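You operate a simulated robot arm through the tools that you are given. There is no shell and no other tool. Be economical: measure what you need, move in short steps, check, and stop when the job is done.

Carry out the task below with a simulated robot arm. There is one attempt and no reset: what you move stays moved.

TASK
Switch to the upper shaft, set about 40 N on it, slacken the lower tension to zero and jog.
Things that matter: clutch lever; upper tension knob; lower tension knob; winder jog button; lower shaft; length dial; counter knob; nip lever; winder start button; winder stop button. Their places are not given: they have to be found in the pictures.

It is judged by the outcome, as a careful person would: the job done as asked, and still so three seconds after it is handed in. It fails if anything else is knocked over, pushed out of place, dropped, spilled or broken.

THE ROBOT
A 6-joint arm with a two-finger parallel gripper, fixed in place. Base frame: the origin is at the foot of the arm, x ahead of it, y to its left, z up. Lengths are in mm, angles in rad, forces in N, time in s.
With the tool pointing down near the work surface it reaches from about 140 to 600 mm from the base axis. Its first joint turns from -1.152 to 1.152 rad. Payload 2.7 kg.
Tool frame: the origin (TCP) lies between the finger pads and is the grasp point; the fingertips stand 23 mm ahead of it; z points along the fingers, y is the line along which they close. The gripper opens to 94 mm. The fingers are 38 mm wide and 10 mm thick; the gripper's body (54 by 96 mm) begins 39 mm behind the TCP.
Orientation is told as [roll, pitch, yaw] about the base's x, y, z axes, in that order, counted from this pose: with the fingers straight down and closing along the base's y, the tool's x points along the base's -x, its y along +y and its z along -z.

THE INTERFACE
- The arm moves only by the tool arm_command. Its argument "targets" is a list of rows, each a list of 3 entries, a list of its own where there are three numbers: the shift along the tool's x, y, z in units of 150 mm (1.0 is 150 mm), then the turn, a rotation vector about the tool's x, y, z in units of 60 degrees (1.0 is 60 degrees), then the opening, from 0 (shut) to 1 (fully open). In form: [[[tx, ty, tz], [wx, wy, wz], fingers], ...]. A call has 1 to 10 rows; each row is the pose to reach, as a shift and turn from the pose commanded when the call began, along the tool's axes at that moment. A call with a number of a shift or a turn outside -1 to 1 is refused whole. A row lasts 0.2 s, in which the tool goes at most 50 mm and 0.15 rad; a call with a longer step from one row to the next is refused whole, and so is a gripper value outside its range. A pose out of reach is approached as far as the arm can. The call stops where the force on the tool passes 70 N (or 10 N more than at its start, if that is more) or the arm is blocked; 0.2 s more then pass. The fingers move at their own pace (about 45 mm/s each) and stop on an object; they squeeze with about 42 N. The grip force told is the motor's: it shows also when the fingers shut on nothing. Time passes only in rows, and 0.2 s behind the last, so rows that repeat a pose let the fingers close. It gives the time, the measured TCP pose, the force on the tool (base axes), the opening and the grip force at its end, in the units of the frame above (readings bear some noise).
- Cameras (640 x 400 px; columns grow to the right, rows downward): "scene" is fixed at [91.5, -438.7, 1395.3]; the picture's right is [0.70, -0.72, 0.00], its down [-0.47, -0.45, -0.76] and it looks along [0.55, 0.53, -0.65] (base axes); focal length 346 px, centre (320, 200). "wrist" rides on the gripper at [-39, 0, -44] in the tool frame; the picture's right is [0.00, -1.00, 0.00], its down [0.97, 0.00, -0.24] and it looks along [0.24, 0.00, 0.97] (tool axes); focal length 218 px, centre (320, 200).
- get_image(camera): a new picture of that camera. No time passes.
- measure_at(camera, pixels): for up to 12 pixels [column, row] of the newest picture of that camera ("zoom" is the newest enlarged one), the place [x, y, z] in the base frame of the surface seen there, good to about 3 mm, but the place of the scene camera against the robot may be out by one fixed shift of up to 12 mm in any direction. No time passes.
- inspect(camera, box): a new picture of the part [left, top, right, bottom] of that camera's present view, enlarged. No time passes.
- sign_off(): hands the job in; it is judged then, once.

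Work in short steps. Measure before you move; look again where a grasp or a placing could have gone wrong, and mend it. You have 80 turns and 34 pictures in all, the two below and enlarged ones among them. Open the gripper and draw the arm clear of the work before you hand the job in, unless the task says otherwise; then end with one line.

The tools are called after "Emit:" as a command line: name --argument value ..., lists and objects as JSON in quotes. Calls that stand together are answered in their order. arm_command: Moves the arm, as the interface text tells. Its arguments: {"type":"object","properties":{"targets":{"type":"array"}},"required":["targets"]} The other tools are called the same way: get_image (camera) takes a picture; measure_at (camera, pixels) gives the place of the surface under pixels of a picture; inspect (camera, box) takes an enlarged picture of a part of a camera's view; sign_off () hands the job in.

At the start:

```text
time: 0.0
ee_pos: [307.5, 157.7, 1099.2]
ee_rot: [0.0, -0.001, -0.001]
ft_force: [-0.2, 0.5, 0.4]
width: 94.1
finger_force: 0.1
```

scene: 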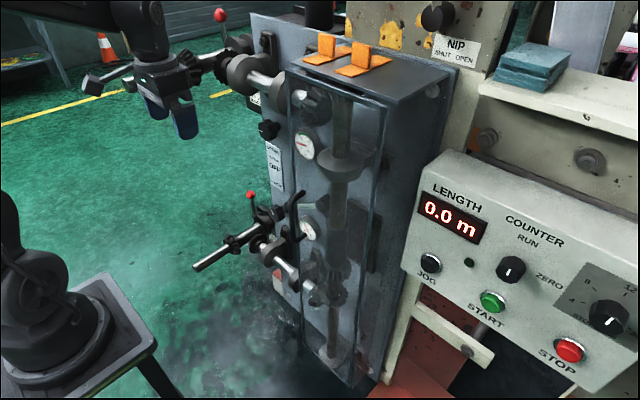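
wrist: 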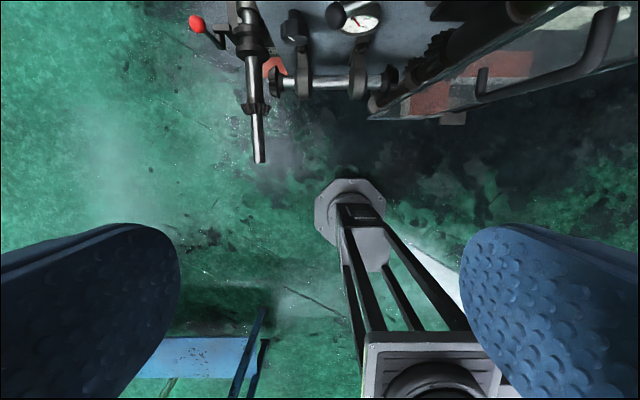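

The scene shows the winder cabinet (cols 190-460) and control panel (400-640). I'll enlarge both to identify the controls.

Emit:
inspect --camera "scene" --box '[180, 0, 400, 137]'

Emit:
inspect --camera "scene" --box '[180, 100, 420, 250]'

Emit:
inspect --camera "scene" --box '[180, 170, 400, 307]'

Emit:
inspect --camera "scene" --box '[400, 150, 640, 300]'

```text
2.91 times, centred on (290, 68) of scene
```

zoom: 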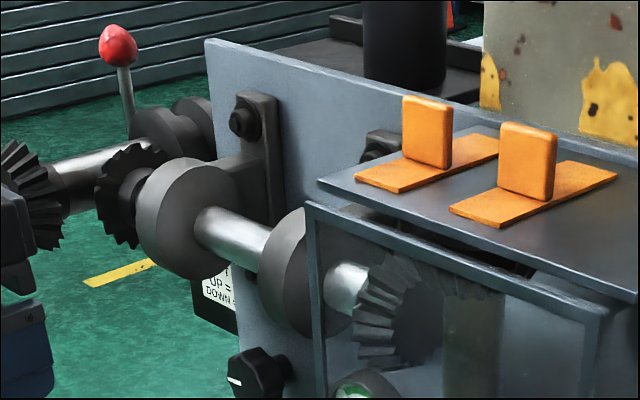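

```text
2.67 times, centred on (300, 175) of scene
```

zoom: 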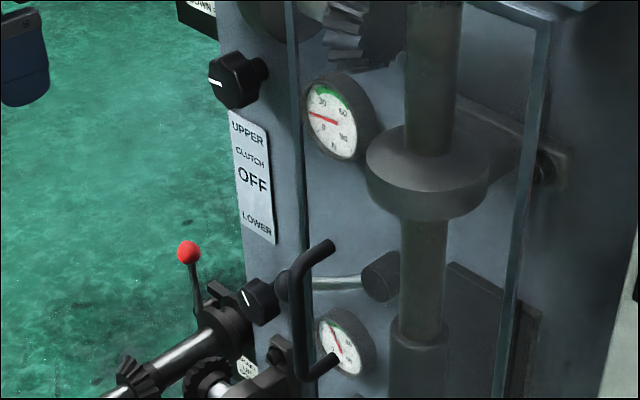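

```text
2.91 times, centred on (290, 238) of scene
```

zoom: 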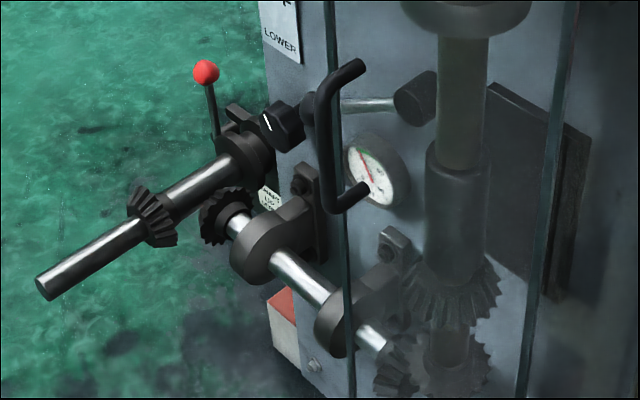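

```text
2.67 times, centred on (520, 225) of scene
```

zoom: 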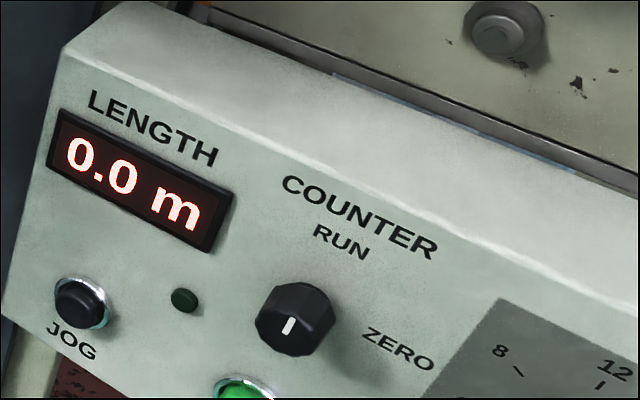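

Candidates: upper knob (268,129), lower knob (277,213), bent black handle (292,215), jog (430,263). I measure these.

Emit:
measure_at --camera "scene" --pixels '[[264, 130], [270, 128], [273, 211], [279, 213], [300, 194], [292, 215], [301, 237], [323, 203], [430, 261], [275, 165], [304, 147], [285, 200]]'

Emit:
measure_at --camera "scene" --pixels '[[415, 240], [460, 270], [510, 270], [220, 15], [250, 195], [308, 230], [195, 268], [310, 100], [258, 20], [271, 185], [278, 150], [350, 300]]'

```text
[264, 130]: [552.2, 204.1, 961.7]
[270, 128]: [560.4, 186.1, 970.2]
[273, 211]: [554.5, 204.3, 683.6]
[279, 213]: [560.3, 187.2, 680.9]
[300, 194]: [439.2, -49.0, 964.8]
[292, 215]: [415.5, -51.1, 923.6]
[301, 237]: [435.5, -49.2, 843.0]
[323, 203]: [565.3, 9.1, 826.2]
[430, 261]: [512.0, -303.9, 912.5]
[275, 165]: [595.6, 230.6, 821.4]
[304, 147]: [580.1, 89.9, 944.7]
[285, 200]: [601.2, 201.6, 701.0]
```

```text
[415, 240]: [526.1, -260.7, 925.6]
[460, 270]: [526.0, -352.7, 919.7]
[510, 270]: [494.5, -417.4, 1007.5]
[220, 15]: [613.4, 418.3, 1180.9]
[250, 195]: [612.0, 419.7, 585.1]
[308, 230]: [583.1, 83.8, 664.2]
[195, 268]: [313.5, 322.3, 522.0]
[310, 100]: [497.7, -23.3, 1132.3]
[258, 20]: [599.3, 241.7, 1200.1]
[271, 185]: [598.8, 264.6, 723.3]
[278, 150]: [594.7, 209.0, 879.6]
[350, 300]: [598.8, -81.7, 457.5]
```

The plate is at x≈600 facing -x; knobs face -x at y≈195. I pitch the tool to point along +x (two calls), which also gives me a frontal wrist view.

Emit:
arm_command --targets '[[[0, 0, 0], [0, -0.125, 0], 1], [[0, 0, 0], [0, -0.25, 0], 1], [[0, 0, 0], [0, -0.375, 0], 1], [[0, 0, 0], [0, -0.5, 0], 1], [[0, 0, 0], [0, -0.625, 0], 1], [[0, 0, 0], [0, -0.75, 0], 1], [[0, 0, 0], [0, -0.875, 0], 1], [[0, 0, 0], [0, -1, 0], 1]]'

Emit:
arm_command --targets '[[[0, 0, 0], [0, -0.125, 0], 0.5], [[0, 0, 0], [0, -0.25, 0], 0.5], [[0, 0, 0], [0, -0.375, 0], 0.5], [[0, 0, 0], [0, -0.5, 0], 0.5], [[0, 0, 0], [0, -0.5, 0], 0.5]]'

Emit:
get_image --camera "wrist"

```text
time: 1.8
ee_pos: [321.7, 170.1, 1110.1]
ee_rot: [0.0, -1.047, -0.002]
ft_force: [0.4, -0.7, -0.4]
width: 94.1
finger_force: 0.0
out of reach, approached as far as the arm can: row 7, 8
```

```text
time: 3.0
ee_pos: [351.6, 193.6, 1119.7]
ee_rot: [2.824, -1.569, -2.823]
ft_force: [0.1, 0.1, 0.4]
width: 46.9
finger_force: 0.0
out of reach, approached as far as the arm can: row 1, 2, 3, 4, 5
```

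```text
27 pictures are left
```

wrist: 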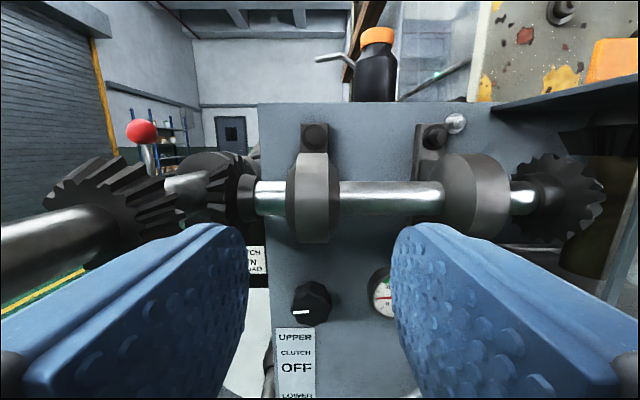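

The frontal view works: upper knob at (311,302), pointer to left, clutch label below. I lower the tool ~200 mm for a better look at the clutch lever.

Emit:
arm_command --targets '[[[0.25, 0, 0], [0, 0, 0], 0.5], [[0.5, 0, 0], [0, 0, 0], 0.5], [[0.75, 0, 0], [0, 0, 0], 0.5], [[1, 0, 0], [0, 0, 0], 0.5], [[1, 0, 0], [0, 0, 0], 0.5]]'

Emit:
get_image --camera "wrist"

```text
time: 4.2
ee_pos: [371.6, 217.2, 1017.1]
ee_rot: [-1.236, -1.567, 1.234]
ft_force: [0.6, -0.1, 0.6]
width: 47.3
finger_force: 0.0
out of reach, approached as far as the arm can: row 1, 2, 3, 4, 5
```

```text
26 pictures are left
```

wrist: 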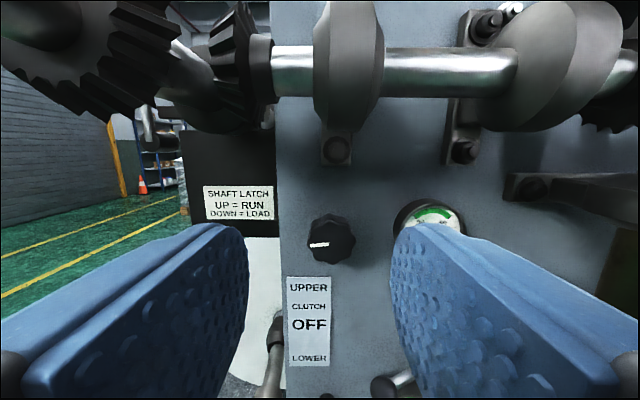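

Labels: SHAFT LATCH UP=RUN. Lowering further, toward y≈150, to see the clutch lever.

Emit:
arm_command --targets '[[[0.25, -0.1, 0], [0, 0, 0], 0.5], [[0.5, -0.2, 0], [0, 0, 0], 0.5], [[0.7, -0.3, 0], [0, 0, 0], 0.5], [[0.7, -0.4, 0], [0, 0, 0], 0.5], [[0.7, -0.4, 0], [0, 0, 0], 0.5]]'

Emit:
get_image --camera "wrist"

```text
time: 5.4
ee_pos: [404.1, 220.0, 994.5]
ee_rot: [-1.298, -1.551, 1.293]
ft_force: [0.2, -0.5, 0.3]
width: 46.7
finger_force: 0.0
out of reach, approached as far as the arm can: row 1, 2, 3, 4, 5
```

```text
25 pictures are left
```

wrist: 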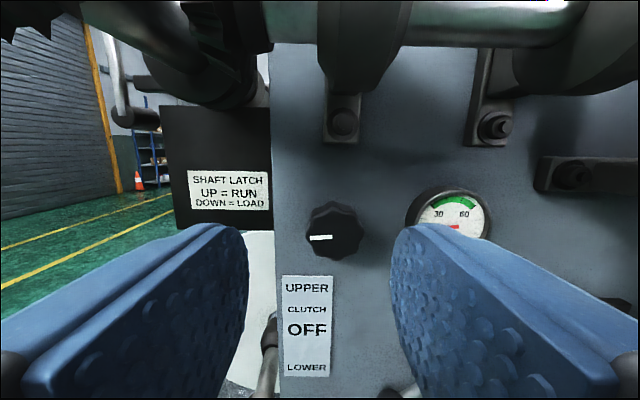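

The arm is too folded here; the commanded pose lies out of reach. I move the command forward to reach a feasible pose.

Emit:
arm_command --targets '[[[0, 0, 0.2], [0, 0, 0], 0.5], [[0, 0, 0.4], [0, 0, 0], 0.5], [[0, 0, 0.4], [0, 0, 0], 0.5]]'

```text
time: 6.2
ee_pos: [462.6, 218.3, 996.7]
ee_rot: [0.083, -1.572, -0.083]
ft_force: [-0.9, 0.0, -0.2]
width: 46.9
finger_force: 0.1
```

Now commands are followed (x=463). I take a picture and lower from here.

Emit:
arm_command --targets '[[[0.25, -0.1, 0], [0, 0, 0], 0.5], [[0.5, -0.2, 0], [0, 0, 0], 0.5], [[0.7, -0.3, 0], [0, 0, 0], 0.5], [[0.7, -0.3, 0], [0, 0, 0], 0.5]]'

Emit:
get_image --camera "wrist"

```text
time: 7.2
ee_pos: [491.5, 197.1, 915.8]
ee_rot: [-1.419, -1.516, 1.406]
ft_force: [0.1, -0.3, -0.5]
width: 47.2
finger_force: 0.1
out of reach, approached as far as the arm can: row 1, 2, 3, 4
```

```text
24 pictures are left
```

wrist: 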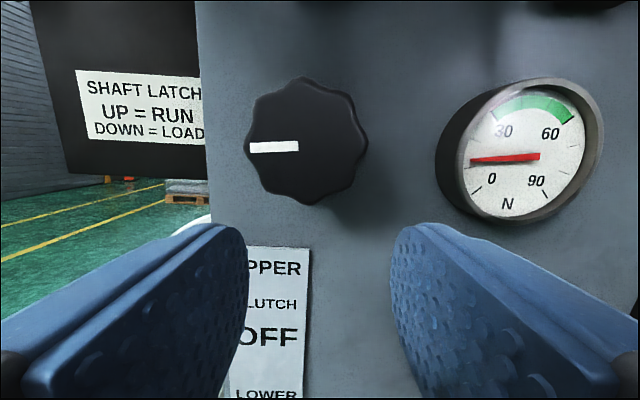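

The upper gauge reads ~15 N, knob pointer at 9 o'clock. I measure the knob with the wrist camera (accurate) and the clutch lever in the scene camera.

Emit:
measure_at --camera "wrist" --pixels '[[306, 140], [251, 147], [298, 145], [306, 82], [306, 200], [262, 110], [355, 175], [400, 150], [390, 205], [538, 156]]'

Emit:
measure_at --camera "scene" --pixels '[[285, 207], [287, 209], [300, 206], [306, 206], [311, 205], [320, 203], [326, 205], [268, 129]]'

Emit:
inspect --camera "scene" --box '[240, 160, 352, 230]'

```text
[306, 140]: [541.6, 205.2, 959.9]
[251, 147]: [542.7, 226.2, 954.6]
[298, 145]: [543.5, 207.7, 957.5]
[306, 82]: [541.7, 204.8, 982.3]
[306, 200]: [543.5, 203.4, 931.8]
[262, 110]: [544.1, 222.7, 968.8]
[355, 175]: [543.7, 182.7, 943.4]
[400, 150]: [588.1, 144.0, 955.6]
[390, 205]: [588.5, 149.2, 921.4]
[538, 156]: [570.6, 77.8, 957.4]
```

```text
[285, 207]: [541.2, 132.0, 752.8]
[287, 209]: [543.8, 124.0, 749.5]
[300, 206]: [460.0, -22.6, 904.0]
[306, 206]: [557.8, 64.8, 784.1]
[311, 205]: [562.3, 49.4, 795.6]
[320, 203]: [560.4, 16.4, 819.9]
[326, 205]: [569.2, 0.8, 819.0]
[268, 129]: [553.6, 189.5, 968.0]
```

```text
5.71 times, centred on (296, 195) of scene
```

zoom: 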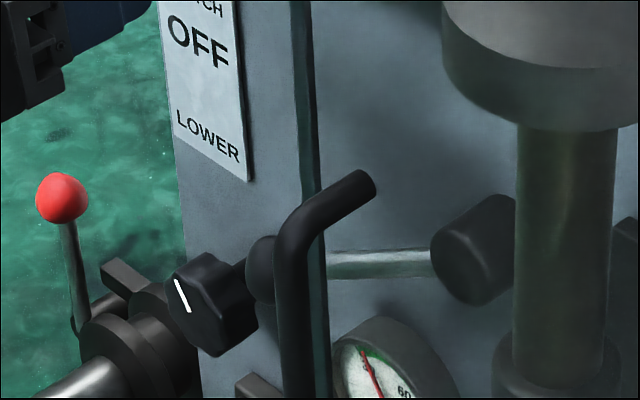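

The lever runs from hub ~(555,9,820) down-left to a ball ~(540,135,745): it points ~31° down (LOWER). Upper knob centre is (542,204,957), Ø50; plate at x=588, scene x reads ~10 too high. I test how low the horizontal tool can go at y≈215.

Emit:
arm_command --targets '[[[0.2, 0.1, 0], [0, 0, 0], 0], [[0.4, 0.1, 0], [0, 0, 0], 0], [[0.6, 0.1, 0], [0, 0, 0], 0], [[0.8, 0.1, 0], [0, 0, 0], 0], [[0.8, 0.1, 0], [0, 0, 0], 0]]'

Emit:
get_image --camera "wrist"

```text
time: 8.4
ee_pos: [510.2, 219.5, 800.4]
ee_rot: [-1.453, -1.495, 1.434]
ft_force: [-0.1, 0.4, 0.1]
width: 0.0
finger_force: 41.8
out of reach, approached as far as the arm can: row 2, 3, 4, 5
```

```text
22 pictures are left
```

wrist: 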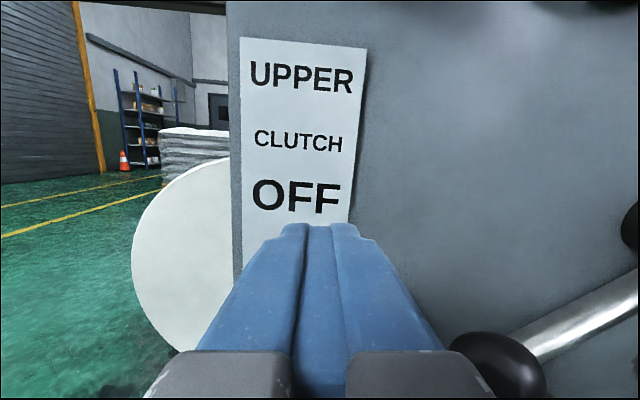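

The clutch ball is at (495,362), rod toward (620,300). Measure them.

Emit:
measure_at --camera "wrist" --pixels '[[495, 345], [500, 362], [535, 370], [480, 338], [560, 335], [600, 315], [635, 297], [630, 235], [600, 250], [300, 195], [300, 78]]'

```text
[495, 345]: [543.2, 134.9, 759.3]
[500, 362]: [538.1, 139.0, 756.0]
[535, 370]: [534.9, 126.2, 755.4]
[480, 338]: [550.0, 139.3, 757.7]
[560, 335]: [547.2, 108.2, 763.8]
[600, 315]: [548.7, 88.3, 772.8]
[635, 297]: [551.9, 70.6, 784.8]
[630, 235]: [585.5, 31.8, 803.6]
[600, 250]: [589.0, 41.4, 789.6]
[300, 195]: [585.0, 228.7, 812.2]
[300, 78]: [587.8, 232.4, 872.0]
```

Ball centre ≈(550,133,745), pivot ≈(553,9,815), lever ~30° down. I move to y≈163 (between ball and lower knob) and then down to z≈705.

Emit:
arm_command --targets '[[[0, -0.19, 0], [0, 0, 0], 0], [[0, -0.37, 0], [0, 0, 0], 0], [[0.2, -0.37, 0], [0, 0, 0], 0], [[0.4, -0.37, 0], [0, 0, 0], 0], [[0.63, -0.37, 0], [0, 0, 0], 0], [[0.63, -0.37, 0], [0, 0, 0], 0]]'

```text
time: 9.8
ee_pos: [532.3, 172.2, 708.3]
ee_rot: [-1.489, -1.475, 1.466]
ft_force: [0.3, 0.0, -0.4]
width: 0.0
finger_force: 42.0
out of reach, approached as far as the arm can: row 1, 2, 3, 4, 5, 6
```

At (532,172,708). Now sideways under the lever to y≈117 and level the pitch; tip at x≈555.

Emit:
arm_command --targets '[[[0.0, -0.12, 0], [0, -0.05, 0], 0], [[0.0, -0.24, 0], [0, -0.08, 0], 0], [[0.0, -0.36, 0.03], [0, -0.08, 0], 0], [[0.0, -0.36, 0.03], [0, -0.08, 0], 0]]'

Emit:
get_image --camera "wrist"

```text
time: 10.8
ee_pos: [551.2, 151.7, 707.1]
ee_rot: [-2.173, -1.456, 2.166]
ft_force: [16.3, 40.5, -28.5]
width: 0.0
finger_force: 42.1
out of reach, approached as far as the arm can: row 1, 2, 3, 4
```

```text
21 pictures are left
```

wrist: 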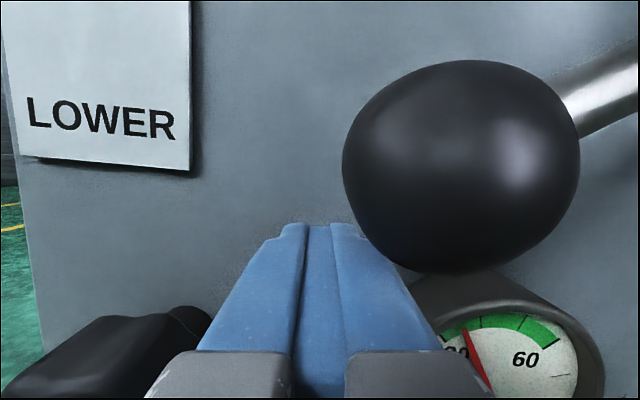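

Contact of 40 N along y, likely fingers touching the ball's underside. I measure the ball and knob now.

Emit:
measure_at --camera "wrist" --pixels '[[460, 165], [348, 165], [575, 165], [460, 66], [460, 262], [390, 240], [520, 255], [625, 95], [150, 340], [195, 312], [375, 260], [318, 230]]'

```text
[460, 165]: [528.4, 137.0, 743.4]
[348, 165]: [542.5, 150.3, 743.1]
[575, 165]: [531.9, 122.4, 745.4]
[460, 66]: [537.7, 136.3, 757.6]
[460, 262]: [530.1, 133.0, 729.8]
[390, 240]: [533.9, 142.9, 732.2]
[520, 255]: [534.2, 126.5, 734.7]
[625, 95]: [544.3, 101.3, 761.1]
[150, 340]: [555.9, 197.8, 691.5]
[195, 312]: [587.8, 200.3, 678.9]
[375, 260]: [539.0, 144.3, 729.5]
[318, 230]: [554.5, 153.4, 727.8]
```

Ball spans y 120–150, z 729–758, x≥528; the finger rubs its underside. I back off (+y, then up) and instead will cage the ball with the gripper rolled 90°, fingers above and below.

Emit:
arm_command --targets '[[[0, 0.09, 0], [0, 0, 0], 0], [[-0.2, 0.09, -0.05], [0, 0, 0], 0], [[-0.4, 0.09, -0.12], [0, 0, 0], 0], [[-0.6, 0.09, -0.25], [0, 0, 0], 0], [[-0.75, 0.09, -0.35], [0, 0, 0], 0], [[-0.75, 0.09, -0.35], [0, 0, 0], 0]]'

```text
time: 12.2
ee_pos: [514.5, 178.4, 820.8]
ee_rot: [-2.197, -1.446, 2.181]
ft_force: [-0.1, 0.5, -0.8]
width: 0.3
finger_force: 41.9
out of reach, approached as far as the arm can: row 1, 2, 3, 4, 5, 6
```

Clear at (514,178,821). Roll +95° about the tool axis and open to ~60 mm.

Emit:
arm_command --targets '[[[0, 0, 0], [0, 0, 0.14], 0.6], [[0, 0, 0], [0, 0, 0.28], 0.6], [[0, 0, 0], [0, 0, 0.42], 0.6], [[0, 0, 0], [0, 0, 0.56], 0.6], [[0, 0, 0], [0, 0, 0.7], 0.6], [[0, 0, 0], [0, 0, 0.84], 0.6], [[0, 0, 0], [0, 0, 0.98], 0.6]]'

Emit:
arm_command --targets '[[[0, 0, 0], [0, 0, 0.14], 0.6], [[0, 0, 0], [0, 0, 0.28], 0.6], [[0, 0, 0], [0, 0, 0.42], 0.6], [[0, 0, 0], [0, 0, 0.56], 0.6], [[0, 0, 0], [0, 0, 0.61], 0.6]]'

```text
time: 13.8
ee_pos: [513.6, 177.2, 820.5]
ee_rot: [-2.202, -1.444, 2.184]
ft_force: [1.0, -0.3, -0.5]
width: 56.6
finger_force: 0.0
out of reach, approached as far as the arm can: row 1, 2, 3, 4, 5, 6, 7
```

```text
time: 15.0
ee_pos: [514.6, 176.5, 821.1]
ee_rot: [-2.199, -1.446, 2.182]
ft_force: [0.2, 0.1, 0.7]
width: 56.4
finger_force: 0.1
out of reach, approached as far as the arm can: row 1, 2, 3, 4, 5
```

No rotation occurred: positive roll is blocked. I test negative roll.

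Emit:
arm_command --targets '[[[0, 0, 0], [0, 0, -0.14], 0.6], [[0, 0, 0], [0, 0, -0.28], 0.6], [[0, 0, 0], [0, 0, -0.42], 0.6], [[0, 0, 0], [0, 0, -0.56], 0.6], [[0, 0, 0], [0, 0, -0.7], 0.6], [[0, 0, 0], [0, 0, -0.84], 0.6], [[0, 0, 0], [0, 0, -0.98], 0.6]]'

```text
time: 16.6
ee_pos: [515.1, 178.9, 822.1]
ee_rot: [-1.652, -0.436, 1.595]
ft_force: [0.1, -0.5, -0.1]
width: 56.2
finger_force: 0.1
```

Negative roll works. Finish to −90° (pitch → 0) and level the tilt.

Emit:
arm_command --targets '[[[0, 0, 0], [-0.02, 0, -0.13], 0.6], [[0, 0, 0], [-0.04, 0, -0.26], 0.6], [[0, 0, 0], [-0.06, 0, -0.39], 0.6], [[0, 0, 0], [-0.07, 0, -0.42], 0.6], [[0, 0, 0], [-0.07, 0, -0.42], 0.6]]'

Emit:
get_image --camera "wrist"

```text
time: 17.8
ee_pos: [515.4, 178.0, 822.3]
ee_rot: [-1.576, -0.001, 1.575]
ft_force: [0.4, 0.0, -0.2]
width: 56.4
finger_force: 0.1
```

```text
20 pictures are left
```

wrist: 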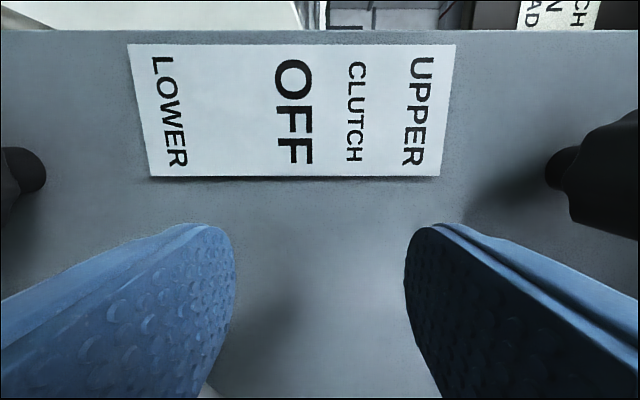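

Pose exact and within reach now. Retreat to x≈490, move to y≈140, z≈745, then advance to cage the ball.

Emit:
arm_command --targets '[[[0, 0, -0.18], [0, 0, 0], 0.6], [[0.12, 0.25, -0.18], [0, 0, 0], 0.6], [[0.253, 0.51, -0.18], [0, 0, 0], 0.6], [[0.253, 0.51, 0], [0, 0, 0], 0.6], [[0.253, 0.51, 0.1], [0, 0, 0], 0.6], [[0.253, 0.51, 0.1], [0, 0, 0], 0.6]]'

Emit:
get_image --camera "wrist"

```text
time: 19.2
ee_pos: [529.3, 148.9, 745.6]
ee_rot: [-1.571, -0.002, 1.566]
ft_force: [0.0, -0.3, 1.0]
width: 56.1
finger_force: 0.1
out of reach, approached as far as the arm can: row 4, 5, 6
```

```text
19 pictures are left
```

wrist: 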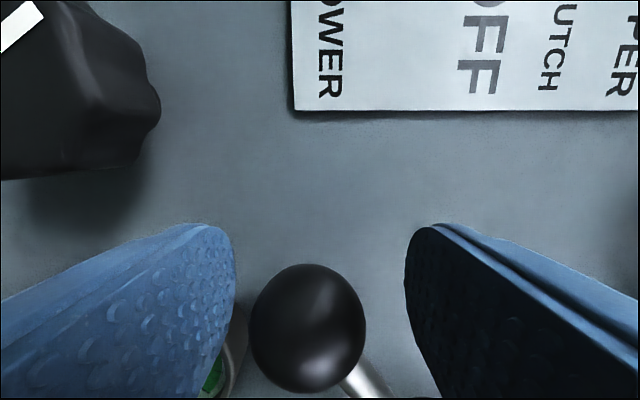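

Ball is caged between the fingers. Lift ~135 mm slowly.

Emit:
arm_command --targets '[[[0, -0.1, 0], [0, 0, 0], 0.6], [[0, -0.2, 0], [0, 0, 0], 0.6], [[0, -0.3, 0], [0, 0, 0], 0.6], [[0, -0.4, 0], [0, 0, 0], 0.6], [[0, -0.5, 0], [0, 0, 0], 0.6], [[0, -0.6, 0], [0, 0, 0], 0.6], [[0, -0.7, 0], [0, 0, 0], 0.6], [[0, -0.8, 0], [0, 0, 0], 0.6], [[0, -0.9, 0], [0, 0, 0], 0.6]]'

Emit:
inspect --camera "scene" --box '[220, 90, 380, 190]'

```text
time: 21.2
ee_pos: [530.3, 149.7, 881.8]
ee_rot: [-1.573, -0.001, 1.569]
ft_force: [0.1, -0.5, 0.1]
width: 56.6
finger_force: 0.0
```

```text
4.00 times, centred on (300, 140) of scene
```

zoom: 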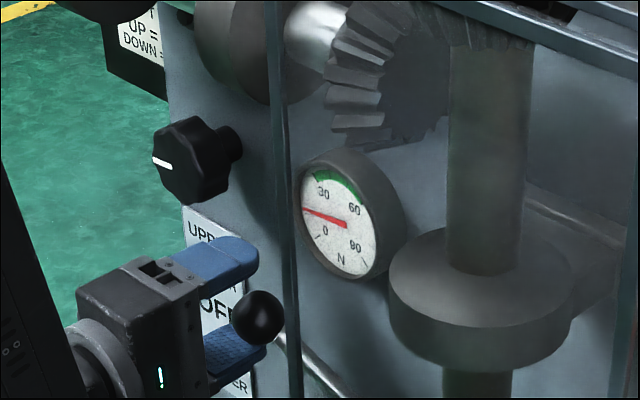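

Ball followed upward. Check the exact ball position.

Emit:
get_image --camera "wrist"

Emit:
measure_at --camera "wrist" --pixels '[[300, 300], [300, 330], [270, 320], [340, 320], [300, 270]]'

```text
17 pictures are left
```

wrist: 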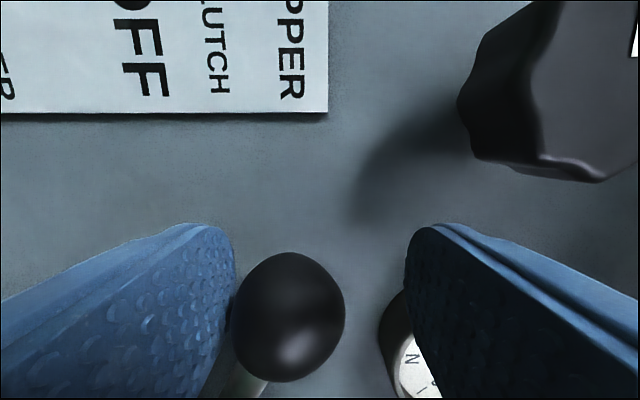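

```text
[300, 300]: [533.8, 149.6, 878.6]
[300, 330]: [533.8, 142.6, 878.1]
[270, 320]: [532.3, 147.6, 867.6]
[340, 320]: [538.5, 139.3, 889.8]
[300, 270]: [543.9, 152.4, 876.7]
```

Ball centre ~z 873, a little short of the mirrored position (~887). Lift a bit more gently.

Emit:
arm_command --targets '[[[0, -0.04, 0], [0, 0, 0], 0.6], [[0, -0.08, 0], [0, 0, 0], 0.6], [[0, -0.12, 0], [0, 0, 0], 0.6], [[0, -0.16, 0], [0, 0, 0], 0.6]]'

Emit:
get_image --camera "wrist"

Emit:
measure_at --camera "wrist" --pixels '[[290, 318], [270, 320], [330, 320], [520, 160], [620, 150]]'

```text
time: 22.2
ee_pos: [527.2, 148.2, 897.9]
ee_rot: [-1.552, 0.0, 1.569]
ft_force: [12.8, 3.2, -38.9]
width: 74.0
finger_force: 19.1
```

```text
16 pictures are left
```

wrist: 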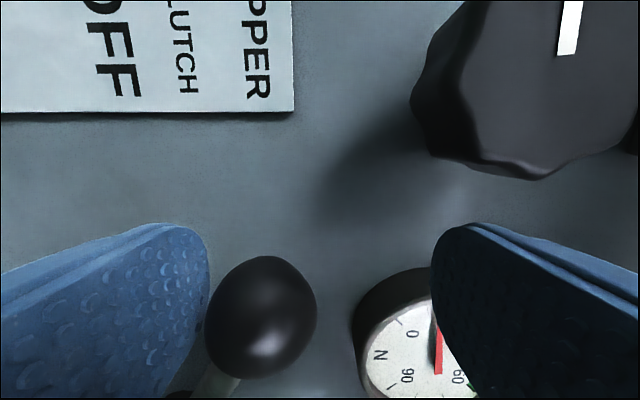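

```text
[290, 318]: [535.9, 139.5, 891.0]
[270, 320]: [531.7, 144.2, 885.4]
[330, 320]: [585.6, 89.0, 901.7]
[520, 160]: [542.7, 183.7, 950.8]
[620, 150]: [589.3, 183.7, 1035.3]
```

The lever is at its upper stop (39 N resistance, fingers pushed open). Ease down, then retreat along −x.

Emit:
arm_command --targets '[[[0, 0.1, 0], [0, 0, 0], 0.7], [[0, 0.1, -0.2], [0, 0, 0], 0.7], [[0, 0.1, -0.4], [0, 0, 0], 0.7], [[0, 0.1, -0.5], [0, 0, 0], 0.7]]'

Emit:
get_image --camera "wrist"

```text
time: 23.2
ee_pos: [452.5, 147.2, 890.4]
ee_rot: [-1.575, -0.002, 1.574]
ft_force: [-0.5, 0.2, -1.1]
width: 65.9
finger_force: 0.1
```

```text
15 pictures are left
```

wrist: 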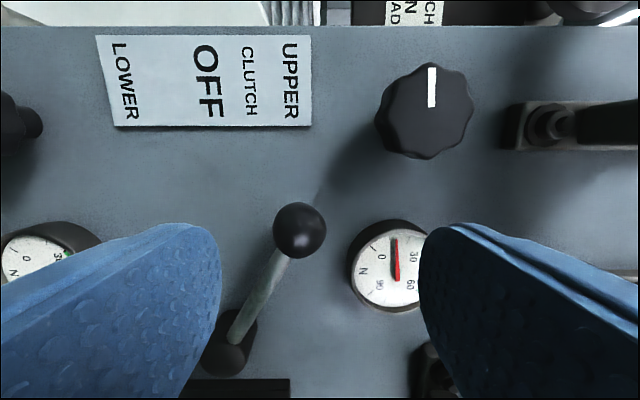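

Lever stands at UPPER. Next, align with the upper knob at (542,204,957), opening wide, stopping short at x≈495.

Emit:
arm_command --targets '[[[-0.2, -0.22, 0], [0, 0, 0], 0.95], [[-0.38, -0.445, 0], [0, 0, 0], 0.95], [[-0.38, -0.445, 0.2], [0, 0, 0], 0.95], [[-0.38, -0.445, 0.28], [0, 0, 0], 0.95], [[-0.38, -0.445, 0.28], [0, 0, 0], 0.95]]'

Emit:
get_image --camera "wrist"

```text
time: 24.4
ee_pos: [494.1, 203.2, 958.4]
ee_rot: [-1.575, -0.001, 1.575]
ft_force: [0.3, -0.5, -0.4]
width: 89.2
finger_force: 0.0
```

```text
14 pictures are left
```

wrist: 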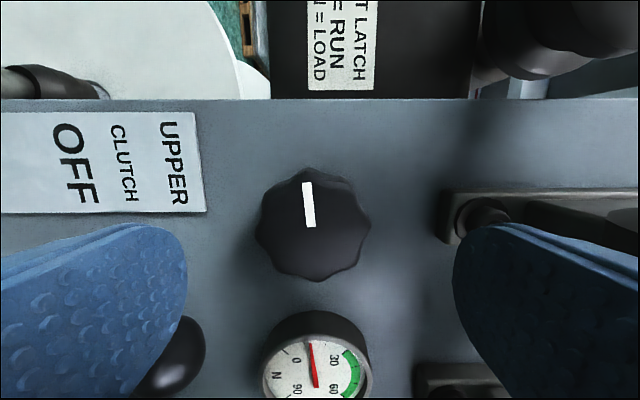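

Measure knob and the nearby bearing foot at (480,215) for clearance.

Emit:
measure_at --camera "wrist" --pixels '[[312, 225], [258, 225], [369, 225], [312, 172], [312, 278], [445, 215], [480, 215], [308, 186], [560, 215]]'

```text
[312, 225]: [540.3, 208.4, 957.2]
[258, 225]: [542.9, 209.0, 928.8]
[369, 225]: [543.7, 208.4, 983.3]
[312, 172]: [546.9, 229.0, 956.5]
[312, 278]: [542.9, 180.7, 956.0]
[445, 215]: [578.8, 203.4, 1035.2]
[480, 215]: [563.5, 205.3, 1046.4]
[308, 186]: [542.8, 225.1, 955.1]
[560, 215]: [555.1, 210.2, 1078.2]
```

Clear. Advance to x≈543 and close on the knob.

Emit:
arm_command --targets '[[[-0.01, 0.013, 0.16], [0, 0, 0], 0.95], [[-0.01, 0.013, 0.32], [0, 0, 0], 0.95], [[-0.01, 0.013, 0.32], [0, 0, 0], 0.45], [[-0.01, 0.013, 0.32], [0, 0, 0], 0.45], [[-0.01, 0.013, 0.32], [0, 0, 0], 0.45], [[-0.01, 0.013, 0.32], [0, 0, 0], 0.45]]'

```text
time: 25.8
ee_pos: [543.7, 204.3, 955.0]
ee_rot: [-1.571, -0.002, 1.576]
ft_force: [8.6, 1.4, -6.7]
width: 51.3
finger_force: 45.2
```

Gripped (51 mm). Turn clockwise 60° first.

Emit:
arm_command --targets '[[[0, 0, 0], [0, 0, 0.12], 0.4], [[0, 0, 0], [0, 0, 0.24], 0.4], [[0, 0, 0], [0, 0, 0.36], 0.4], [[0, 0, 0], [0, 0, 0.48], 0.4], [[0, 0, 0], [0, 0, 0.6], 0.4], [[0, 0, 0], [0, 0, 0.72], 0.4], [[0, 0, 0], [0, 0, 0.84], 0.4], [[0, 0, 0], [0, 0, 0.96], 0.4]]'

Emit:
get_image --camera "wrist"

```text
time: 27.6
ee_pos: [543.6, 204.9, 954.9]
ee_rot: [-1.574, -1.01, 1.573]
ft_force: [4.2, -11.0, -6.5]
width: 51.4
finger_force: 44.6
```

```text
13 pictures are left
```

wrist: 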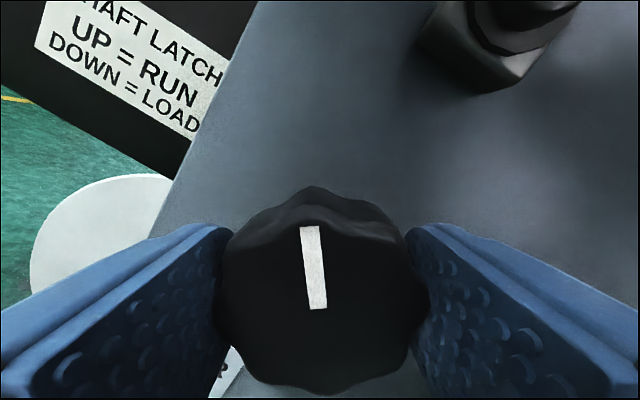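

Knob followed. Check the upper gauge in the scene camera.

Emit:
inspect --camera "scene" --box '[272, 120, 336, 160]'

```text
10.00 times, centred on (304, 140) of scene
```

zoom: 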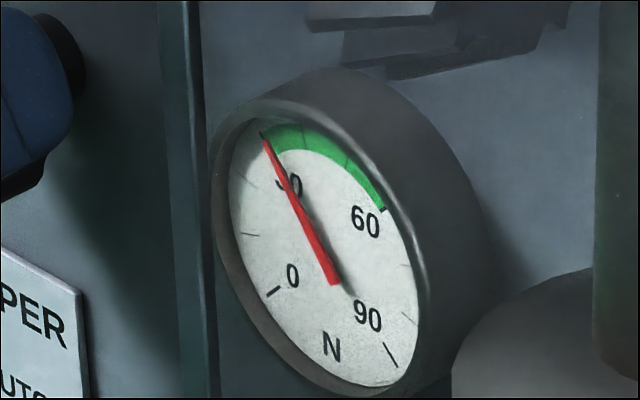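

Ticks are 10 N; needle is at ~30 after 58°. Need ~30° more (3°/N).

Emit:
arm_command --targets '[[[0, 0, 0], [0, 0, 0.12], 0.4], [[0, 0, 0], [0, 0, 0.24], 0.4], [[0, 0, 0], [0, 0, 0.36], 0.4], [[0, 0, 0], [0, 0, 0.48], 0.4], [[0, 0, 0], [0, 0, 0.48], 0.4]]'

Emit:
inspect --camera "scene" --box '[272, 120, 336, 160]'

```text
time: 28.8
ee_pos: [544.2, 204.1, 955.7]
ee_rot: [-1.62, -1.513, 1.62]
ft_force: [2.2, -17.6, -3.5]
width: 51.6
finger_force: 44.9
```

```text
10.00 times, centred on (304, 140) of scene
```

zoom: 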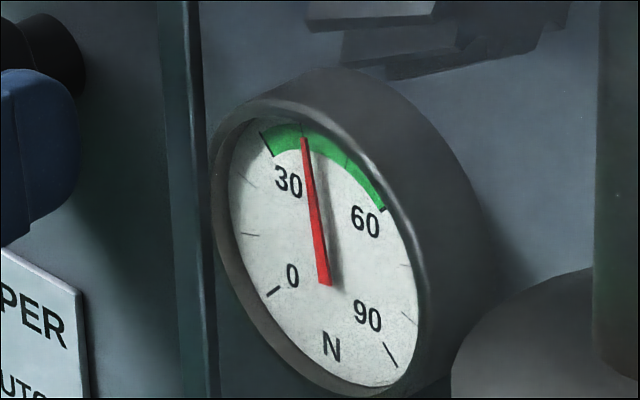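

Needle is on the 40 N tick. Release, retreat, then roll back toward −90°.

Emit:
arm_command --targets '[[[0, 0, 0], [0, 0, 0], 0.95], [[0, 0, 0], [0, 0, 0], 0.95], [[0, 0, 0], [0, 0, 0], 0.95], [[0, 0, -0.2], [0, 0, 0], 0.95], [[0, 0, -0.4], [0, 0, 0], 0.95]]'

Emit:
arm_command --targets '[[[0, 0, 0], [0, 0, -0.14], 0.95], [[0, 0, 0], [0, 0, -0.28], 0.95], [[0, 0, 0], [0, 0, -0.42], 0.95], [[0, 0, 0], [0, 0, -0.56], 0.95], [[0, 0, 0], [0, 0, -0.7], 0.95], [[0, 0, 0], [0, 0, -0.84], 0.95], [[0, 0, 0], [0, 0, -0.98], 0.95]]'

```text
time: 30.0
ee_pos: [483.8, 206.8, 954.7]
ee_rot: [-1.624, -1.509, 1.629]
ft_force: [0.3, 0.2, -0.1]
width: 89.4
finger_force: 0.1
```

```text
time: 31.6
ee_pos: [483.8, 206.9, 955.9]
ee_rot: [-1.575, -0.481, 1.574]
ft_force: [0.1, 0.4, 0.4]
width: 89.0
finger_force: 0.0
```

Now descend in front of the lower knob (≈(545,204,676)), staying at x≈484.

Emit:
arm_command --targets '[[[0.13, 0.25, 0], [0, 0, 0], 0.95], [[0.27, 0.51, 0], [0, 0, 0], 0.95], [[0.4, 0.767, 0], [0, 0, 0], 0.95]]'

Emit:
arm_command --targets '[[[0.14, 0.26, 0], [0, 0, 0], 0.95], [[0.28, 0.53, 0], [0, 0, 0], 0.95], [[0.44, 0.84, 0], [0, 0, 0], 0.95], [[0.44, 0.84, 0], [0, 0, 0], 0.95]]'

Emit:
get_image --camera "wrist"

```text
time: 32.4
ee_pos: [482.9, 209.0, 825.9]
ee_rot: [-1.574, -0.483, 1.577]
ft_force: [0.2, -0.5, -0.2]
width: 89.4
finger_force: 0.2
```

```text
refused: row 3 steps farther than a row can; nothing moved
```

```text
10 pictures are left
```

wrist: 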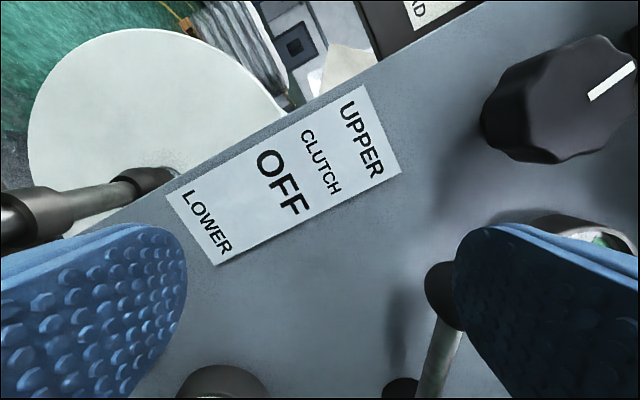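

Emit:
arm_command --targets '[[[0.12, 0.21, 0], [0, 0, 0], 0.95], [[0.23, 0.42, 0], [0, 0, 0], 0.95], [[0.34, 0.63, 0], [0, 0, 0], 0.95], [[0.45, 0.84, 0], [0, 0, 0], 0.95], [[0.45, 0.84, 0], [0, 0, 0], 0.95]]'

Emit:
get_image --camera "wrist"

```text
time: 33.6
ee_pos: [482.6, 206.0, 681.1]
ee_rot: [-1.575, -0.484, 1.577]
ft_force: [0.0, -0.4, 0.1]
width: 89.4
finger_force: 0.0
```

```text
9 pictures are left
```

wrist: 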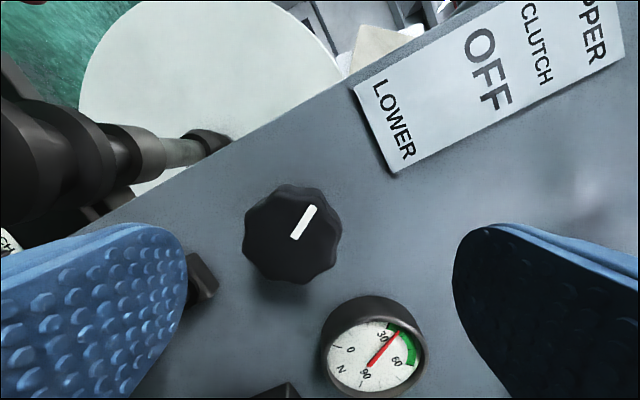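

Lower gauge reads ~35 N. Measure the lower knob and the bearing foot nearby at (200,280).

Emit:
measure_at --camera "wrist" --pixels '[[292, 237], [246, 237], [340, 240], [292, 190], [292, 283], [200, 275], [208, 290], [50, 150], [180, 155], [310, 208], [296, 237]]'

```text
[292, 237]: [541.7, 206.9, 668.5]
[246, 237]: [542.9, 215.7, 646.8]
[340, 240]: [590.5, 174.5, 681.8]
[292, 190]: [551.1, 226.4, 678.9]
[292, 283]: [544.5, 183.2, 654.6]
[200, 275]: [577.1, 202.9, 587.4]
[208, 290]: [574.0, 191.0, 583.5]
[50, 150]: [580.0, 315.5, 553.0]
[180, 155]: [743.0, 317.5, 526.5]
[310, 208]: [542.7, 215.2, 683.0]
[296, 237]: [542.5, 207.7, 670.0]
```

Knob centre ≈(542,204,669), pointer ~10:45; zero is ~97° counter-clockwise. Align and roll back to about −15° to have stroke.

Emit:
arm_command --targets '[[[0.02, 0.03, 0], [0, 0, 0.13], 0.85], [[0.049, 0.065, 0], [0, 0, 0.26], 0.85], [[0.049, 0.065, 0], [0, 0, 0.39], 0.85], [[0.049, 0.065, 0], [0, 0, 0.52], 0.85], [[0.049, 0.065, 0], [0, 0, 0.65], 0.85], [[0.049, 0.065, 0], [0, 0, 0.78], 0.85], [[0.049, 0.065, 0], [0, 0, 0.78], 0.85]]'

```text
time: 35.2
ee_pos: [484.8, 205.4, 669.5]
ee_rot: [-1.583, -1.301, 1.585]
ft_force: [-1.1, 0.0, -1.2]
width: 80.0
finger_force: 0.0
```

Good. Advance to x≈543 and close on the lower knob.

Emit:
arm_command --targets '[[[0.0, -0.008, 0.2], [0, 0, 0], 0.85], [[0.0, -0.008, 0.39], [0, 0, 0], 0.85], [[0.0, -0.008, 0.39], [0, 0, 0], 0.4], [[0.0, -0.008, 0.39], [0, 0, 0], 0.4], [[0.0, -0.008, 0.39], [0, 0, 0], 0.4], [[0.0, -0.008, 0.39], [0, 0, 0], 0.4]]'

```text
time: 36.6
ee_pos: [542.6, 205.8, 670.1]
ee_rot: [-1.575, -1.3, 1.586]
ft_force: [9.7, 28.4, -13.3]
width: 51.0
finger_force: 44.9
```

Gripped. Turn counter-clockwise 58° (easing +1 mm in y).

Emit:
arm_command --targets '[[[0, 0.008, 0], [0, 0, -0.12], 0.4], [[0, 0.008, 0], [0, 0, -0.24], 0.4], [[0, 0.008, 0], [0, 0, -0.36], 0.4], [[0, 0.008, 0], [0, 0, -0.48], 0.4], [[0, 0.008, 0], [0, 0, -0.6], 0.4], [[0, 0.008, 0], [0, 0, -0.72], 0.4], [[0, 0.008, 0], [0, 0, -0.84], 0.4], [[0, 0.008, 0], [0, 0, -0.96], 0.4]]'

Emit:
arm_command --targets '[[[0, 0, 0], [0, 0, -0.12], 0.4], [[0, 0, 0], [0, 0, -0.24], 0.4], [[0, 0, 0], [0, 0, -0.36], 0.4], [[0, 0, 0], [0, 0, -0.48], 0.4], [[0, 0, 0], [0, 0, -0.58], 0.4]]'

Emit:
inspect --camera "scene" --box '[260, 200, 340, 250]'

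```text
time: 38.4
ee_pos: [540.4, 207.7, 666.9]
ee_rot: [-1.556, -0.289, 1.58]
ft_force: [20.2, 32.9, -38.9]
width: 51.0
finger_force: 45.0
```

```text
time: 39.6
ee_pos: [539.5, 206.7, 666.3]
ee_rot: [-1.553, 0.318, 1.588]
ft_force: [3.2, 24.4, -36.0]
width: 50.8
finger_force: 45.3
```

```text
8.00 times, centred on (300, 225) of scene
```

zoom: 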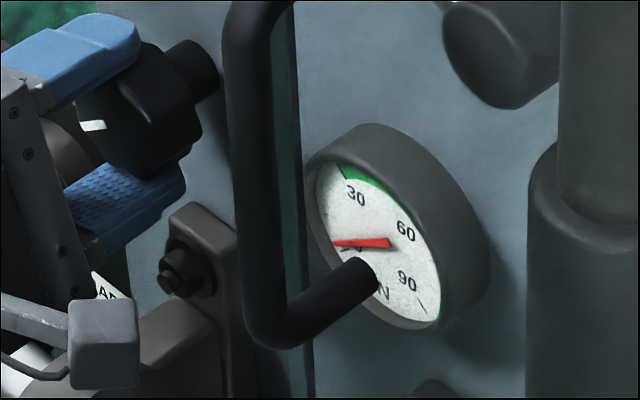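

Needle is nearly at zero; turn a little more CCW toward the stop.

Emit:
arm_command --targets '[[[0, 0, 0], [0, 0, -0.06], 0.4], [[0, 0, 0], [0, 0, -0.12], 0.4], [[0, 0, 0], [0, 0, -0.18], 0.4], [[0, 0, 0], [0, 0, -0.2], 0.4]]'

Emit:
inspect --camera "scene" --box '[260, 200, 340, 250]'

```text
time: 40.6
ee_pos: [539.4, 204.6, 666.5]
ee_rot: [-1.557, 0.525, 1.586]
ft_force: [-13.5, 15.3, -24.3]
width: 51.0
finger_force: 44.9
```

```text
8.00 times, centred on (300, 225) of scene
```

zoom: 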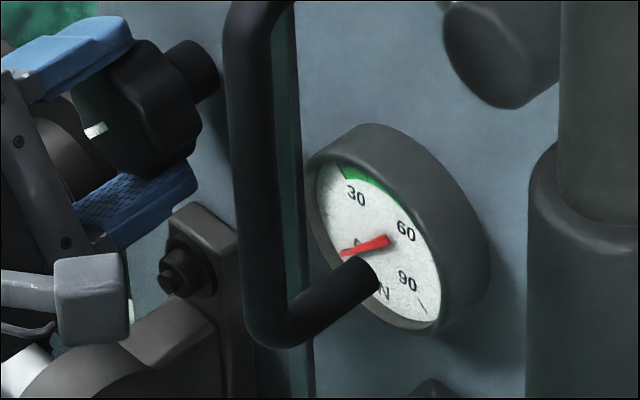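

Almost on the 0 tick; a bit more to be sure of the stop, then release and retreat, and look.

Emit:
arm_command --targets '[[[0, 0, 0], [0, 0, -0.06], 0.4], [[0, 0, 0], [0, 0, -0.12], 0.4], [[0, 0, 0], [0, 0, -0.15], 0.4]]'

Emit:
arm_command --targets '[[[0, 0, 0], [0, 0, 0], 0.8], [[0, 0, 0], [0, 0, 0], 0.8], [[0, 0, 0], [0, 0, 0], 0.8], [[0, 0, -0.25], [0, 0, 0], 0.8], [[0, 0, -0.5], [0, 0, 0], 0.8], [[0, 0, -0.5], [0, 0, 0], 0.8]]'

Emit:
get_image --camera "wrist"

```text
time: 41.4
ee_pos: [540.4, 201.7, 667.8]
ee_rot: [-1.566, 0.682, 1.576]
ft_force: [-21.8, 1.2, -14.3]
width: 51.1
finger_force: 45.3
```

```text
time: 42.8
ee_pos: [467.9, 203.7, 670.3]
ee_rot: [-1.577, 0.679, 1.571]
ft_force: [0.3, 0.0, 0.3]
width: 75.0
finger_force: 0.0
```

```text
6 pictures are left
```

wrist: 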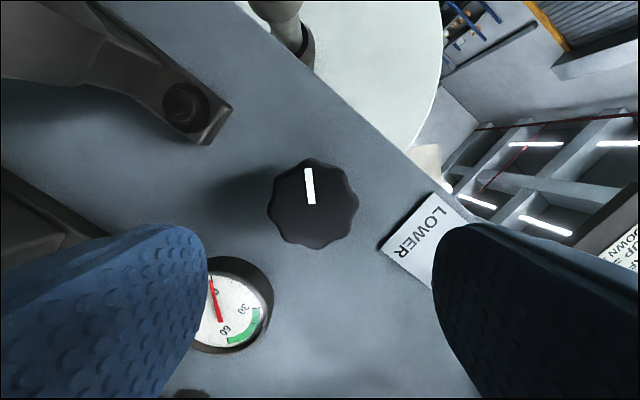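

The pointer computes to ~7:30 (zero). Verify the gauge enlarged.

Emit:
inspect --camera "wrist" --box '[190, 250, 286, 310]'

```text
6.67 times, centred on (238, 280) of wrist
```

zoom: 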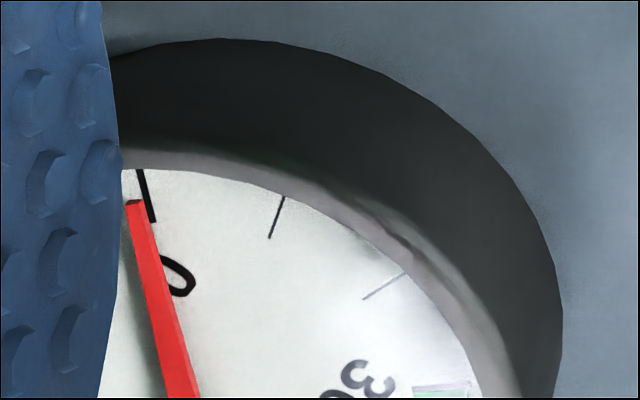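

Lower tension is zero. Now the jog button: measure the panel slope and button around (430,262).

Emit:
measure_at --camera "scene" --pixels '[[430, 260], [431, 264], [440, 180], [415, 262], [470, 240], [455, 300], [421, 285], [540, 330], [560, 240], [448, 275], [429, 272]]'

Emit:
inspect --camera "scene" --box '[400, 235, 464, 275]'

```text
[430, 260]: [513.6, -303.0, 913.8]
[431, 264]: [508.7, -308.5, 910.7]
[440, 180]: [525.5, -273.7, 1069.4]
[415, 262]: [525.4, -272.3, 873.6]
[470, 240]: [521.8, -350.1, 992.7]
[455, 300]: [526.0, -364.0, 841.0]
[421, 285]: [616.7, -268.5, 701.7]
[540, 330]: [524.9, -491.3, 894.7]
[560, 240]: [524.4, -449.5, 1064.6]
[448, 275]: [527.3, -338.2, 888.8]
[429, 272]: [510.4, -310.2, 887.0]
```

```text
10.00 times, centred on (432, 255) of scene
```

zoom: 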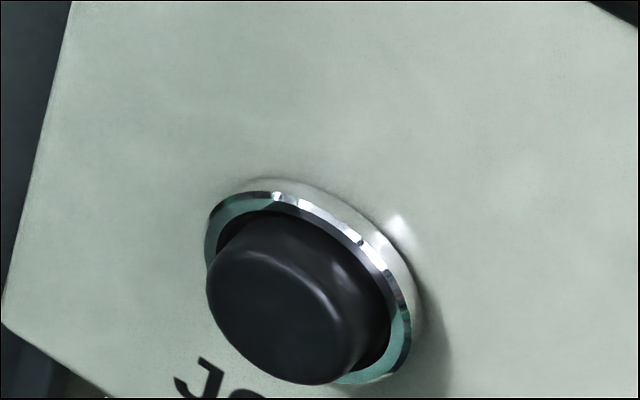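

Panel is vertical, button face ≈(498,-306,899) after offset. Retreat along −x with the roll back to −90° and gripper closing.

Emit:
arm_command --targets '[[[0, 0, -0.15], [0, 0, 0.13], 0], [[0, 0, -0.3], [0, 0, 0.26], 0], [[0, 0, -0.45], [0, 0, 0.39], 0], [[0, 0, -0.6], [0, 0, 0.52], 0], [[0, 0, -0.75], [0, 0, 0.65], 0]]'

```text
time: 44.0
ee_pos: [353.0, 202.6, 670.6]
ee_rot: [-1.575, -0.004, 1.574]
ft_force: [1.5, 0.3, -0.8]
width: 0.2
finger_force: 34.3
```

Good, x=353. Raise 150 mm and pull back 20 mm more.

Emit:
arm_command --targets '[[[0, -0.25, -0.13], [0, 0, 0], 0], [[0, -0.5, -0.13], [0, 0, 0], 0], [[0, -0.75, -0.13], [0, 0, 0], 0], [[0, -1, -0.13], [0, 0, 0], 0]]'

Emit:
arm_command --targets '[[[0.25, -0.15, 0], [0, 0, 0], 0], [[0.5, -0.3, 0], [0, 0, 0], 0], [[0.75, -0.45, 0], [0, 0, 0], 0], [[1, -0.5, 0], [0, 0, 0], 0]]'

```text
time: 45.0
ee_pos: [333.9, 203.7, 818.7]
ee_rot: [-1.572, -0.002, 1.576]
ft_force: [0.9, -0.4, -0.5]
width: 0.3
finger_force: 42.3
```

```text
time: 46.0
ee_pos: [339.8, 93.0, 884.3]
ee_rot: [-1.573, -0.001, 1.574]
ft_force: [0.0, 1.0, -0.2]
width: 0.0
finger_force: 42.0
out of reach, approached as far as the arm can: row 3, 4
```

The horizontal tool is at its minimum radius here. Tilt the tool 42° down for the crossing past the guard handle.

Emit:
arm_command --targets '[[[0, 0, 0], [-0.14, 0, 0], 0], [[0, 0, 0], [-0.28, 0, 0], 0], [[0, 0, 0], [-0.42, 0, 0], 0], [[0, 0, 0], [-0.56, 0, 0], 0], [[0, 0, 0], [-0.7, 0, 0], 0]]'

Emit:
arm_command --targets '[[[0.2, 0, -0.2], [0, 0, 0], 0], [[0.45, 0, -0.3], [0, 0, 0], 0], [[0.7, 0, -0.3], [0, 0, 0], 0], [[0.95, 0, -0.3], [0, 0, 0], 0]]'

```text
time: 47.2
ee_pos: [353.3, 108.4, 882.8]
ee_rot: [-0.839, 0.001, 1.57]
ft_force: [-0.1, -0.8, 0.5]
width: 0.0
finger_force: 41.9
out of reach, approached as far as the arm can: row 1, 2, 3, 4, 5
```

```text
time: 48.2
ee_pos: [359.7, 102.2, 905.9]
ee_rot: [-0.839, 0.003, 1.57]
ft_force: [-0.1, -0.8, 0.0]
width: 0.1
finger_force: 42.0
out of reach, approached as far as the arm can: row 1, 2, 3, 4
```

Movement to −y is limited, likely by a wrist joint. I test a roll change plus −y motion.

Emit:
arm_command --targets '[[[0, 0, 0], [0, 0, -0.14], 0], [[0, 0, 0], [0, 0, -0.28], 0], [[0, 0, 0], [0, 0, -0.42], 0]]'

Emit:
arm_command --targets '[[[0.1, 0, 0], [0, 0, 0], 0], [[0.2, 0, 0], [0, 0, 0], 0]]'

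```text
time: 49.0
ee_pos: [359.2, 103.0, 904.7]
ee_rot: [-0.789, 0.326, 1.875]
ft_force: [-0.7, 1.4, -0.3]
width: 0.1
finger_force: 42.3
```

```text
time: 49.6
ee_pos: [365.4, 97.9, 918.4]
ee_rot: [-0.789, 0.326, 1.872]
ft_force: [-0.4, -0.4, -0.5]
width: 0.1
finger_force: 41.9
out of reach, approached as far as the arm can: row 1, 2
```

Roll is not the cause. A pure base-joint swing (tool yawing with it) must work; first undo the roll and rise to z≈1012 to pass above the guard handle.

Emit:
arm_command --targets '[[[0, 0, 0], [0, 0, 0.14], 0], [[0, 0, 0], [0, 0, 0.28], 0], [[0, 0, 0], [0, 0, 0.42], 0]]'

Emit:
arm_command --targets '[[[0, -0.16, -0.14], [0, 0, 0], 0], [[0, -0.32, -0.28], [0, 0, 0], 0], [[0, -0.47, -0.423], [0, 0, 0], 0]]'

```text
time: 50.4
ee_pos: [364.8, 99.9, 917.6]
ee_rot: [-0.841, -0.001, 1.567]
ft_force: [0.1, 0.3, -0.2]
width: 0.2
finger_force: 41.9
```

```text
time: 51.2
ee_pos: [365.2, 99.5, 1013.5]
ee_rot: [-0.839, -0.004, 1.576]
ft_force: [-0.5, -0.1, -0.6]
width: 0.0
finger_force: 42.1
```

Now swing around the base by −21° with matched yaw.

Emit:
arm_command --targets '[[[0.303, -0.041, 0.046], [0, 0.0868, 0.078], 0], [[0.609, -0.057, 0.064], [0, 0.1736, 0.1559], 0], [[0.917, -0.049, 0.054], [0, 0.2604, 0.2338], 0]]'

```text
time: 52.0
ee_pos: [377.6, -37.2, 1011.3]
ee_rot: [-0.84, -0.001, 1.205]
ft_force: [-0.5, 0.4, -0.3]
width: 0.1
finger_force: 42.0
```

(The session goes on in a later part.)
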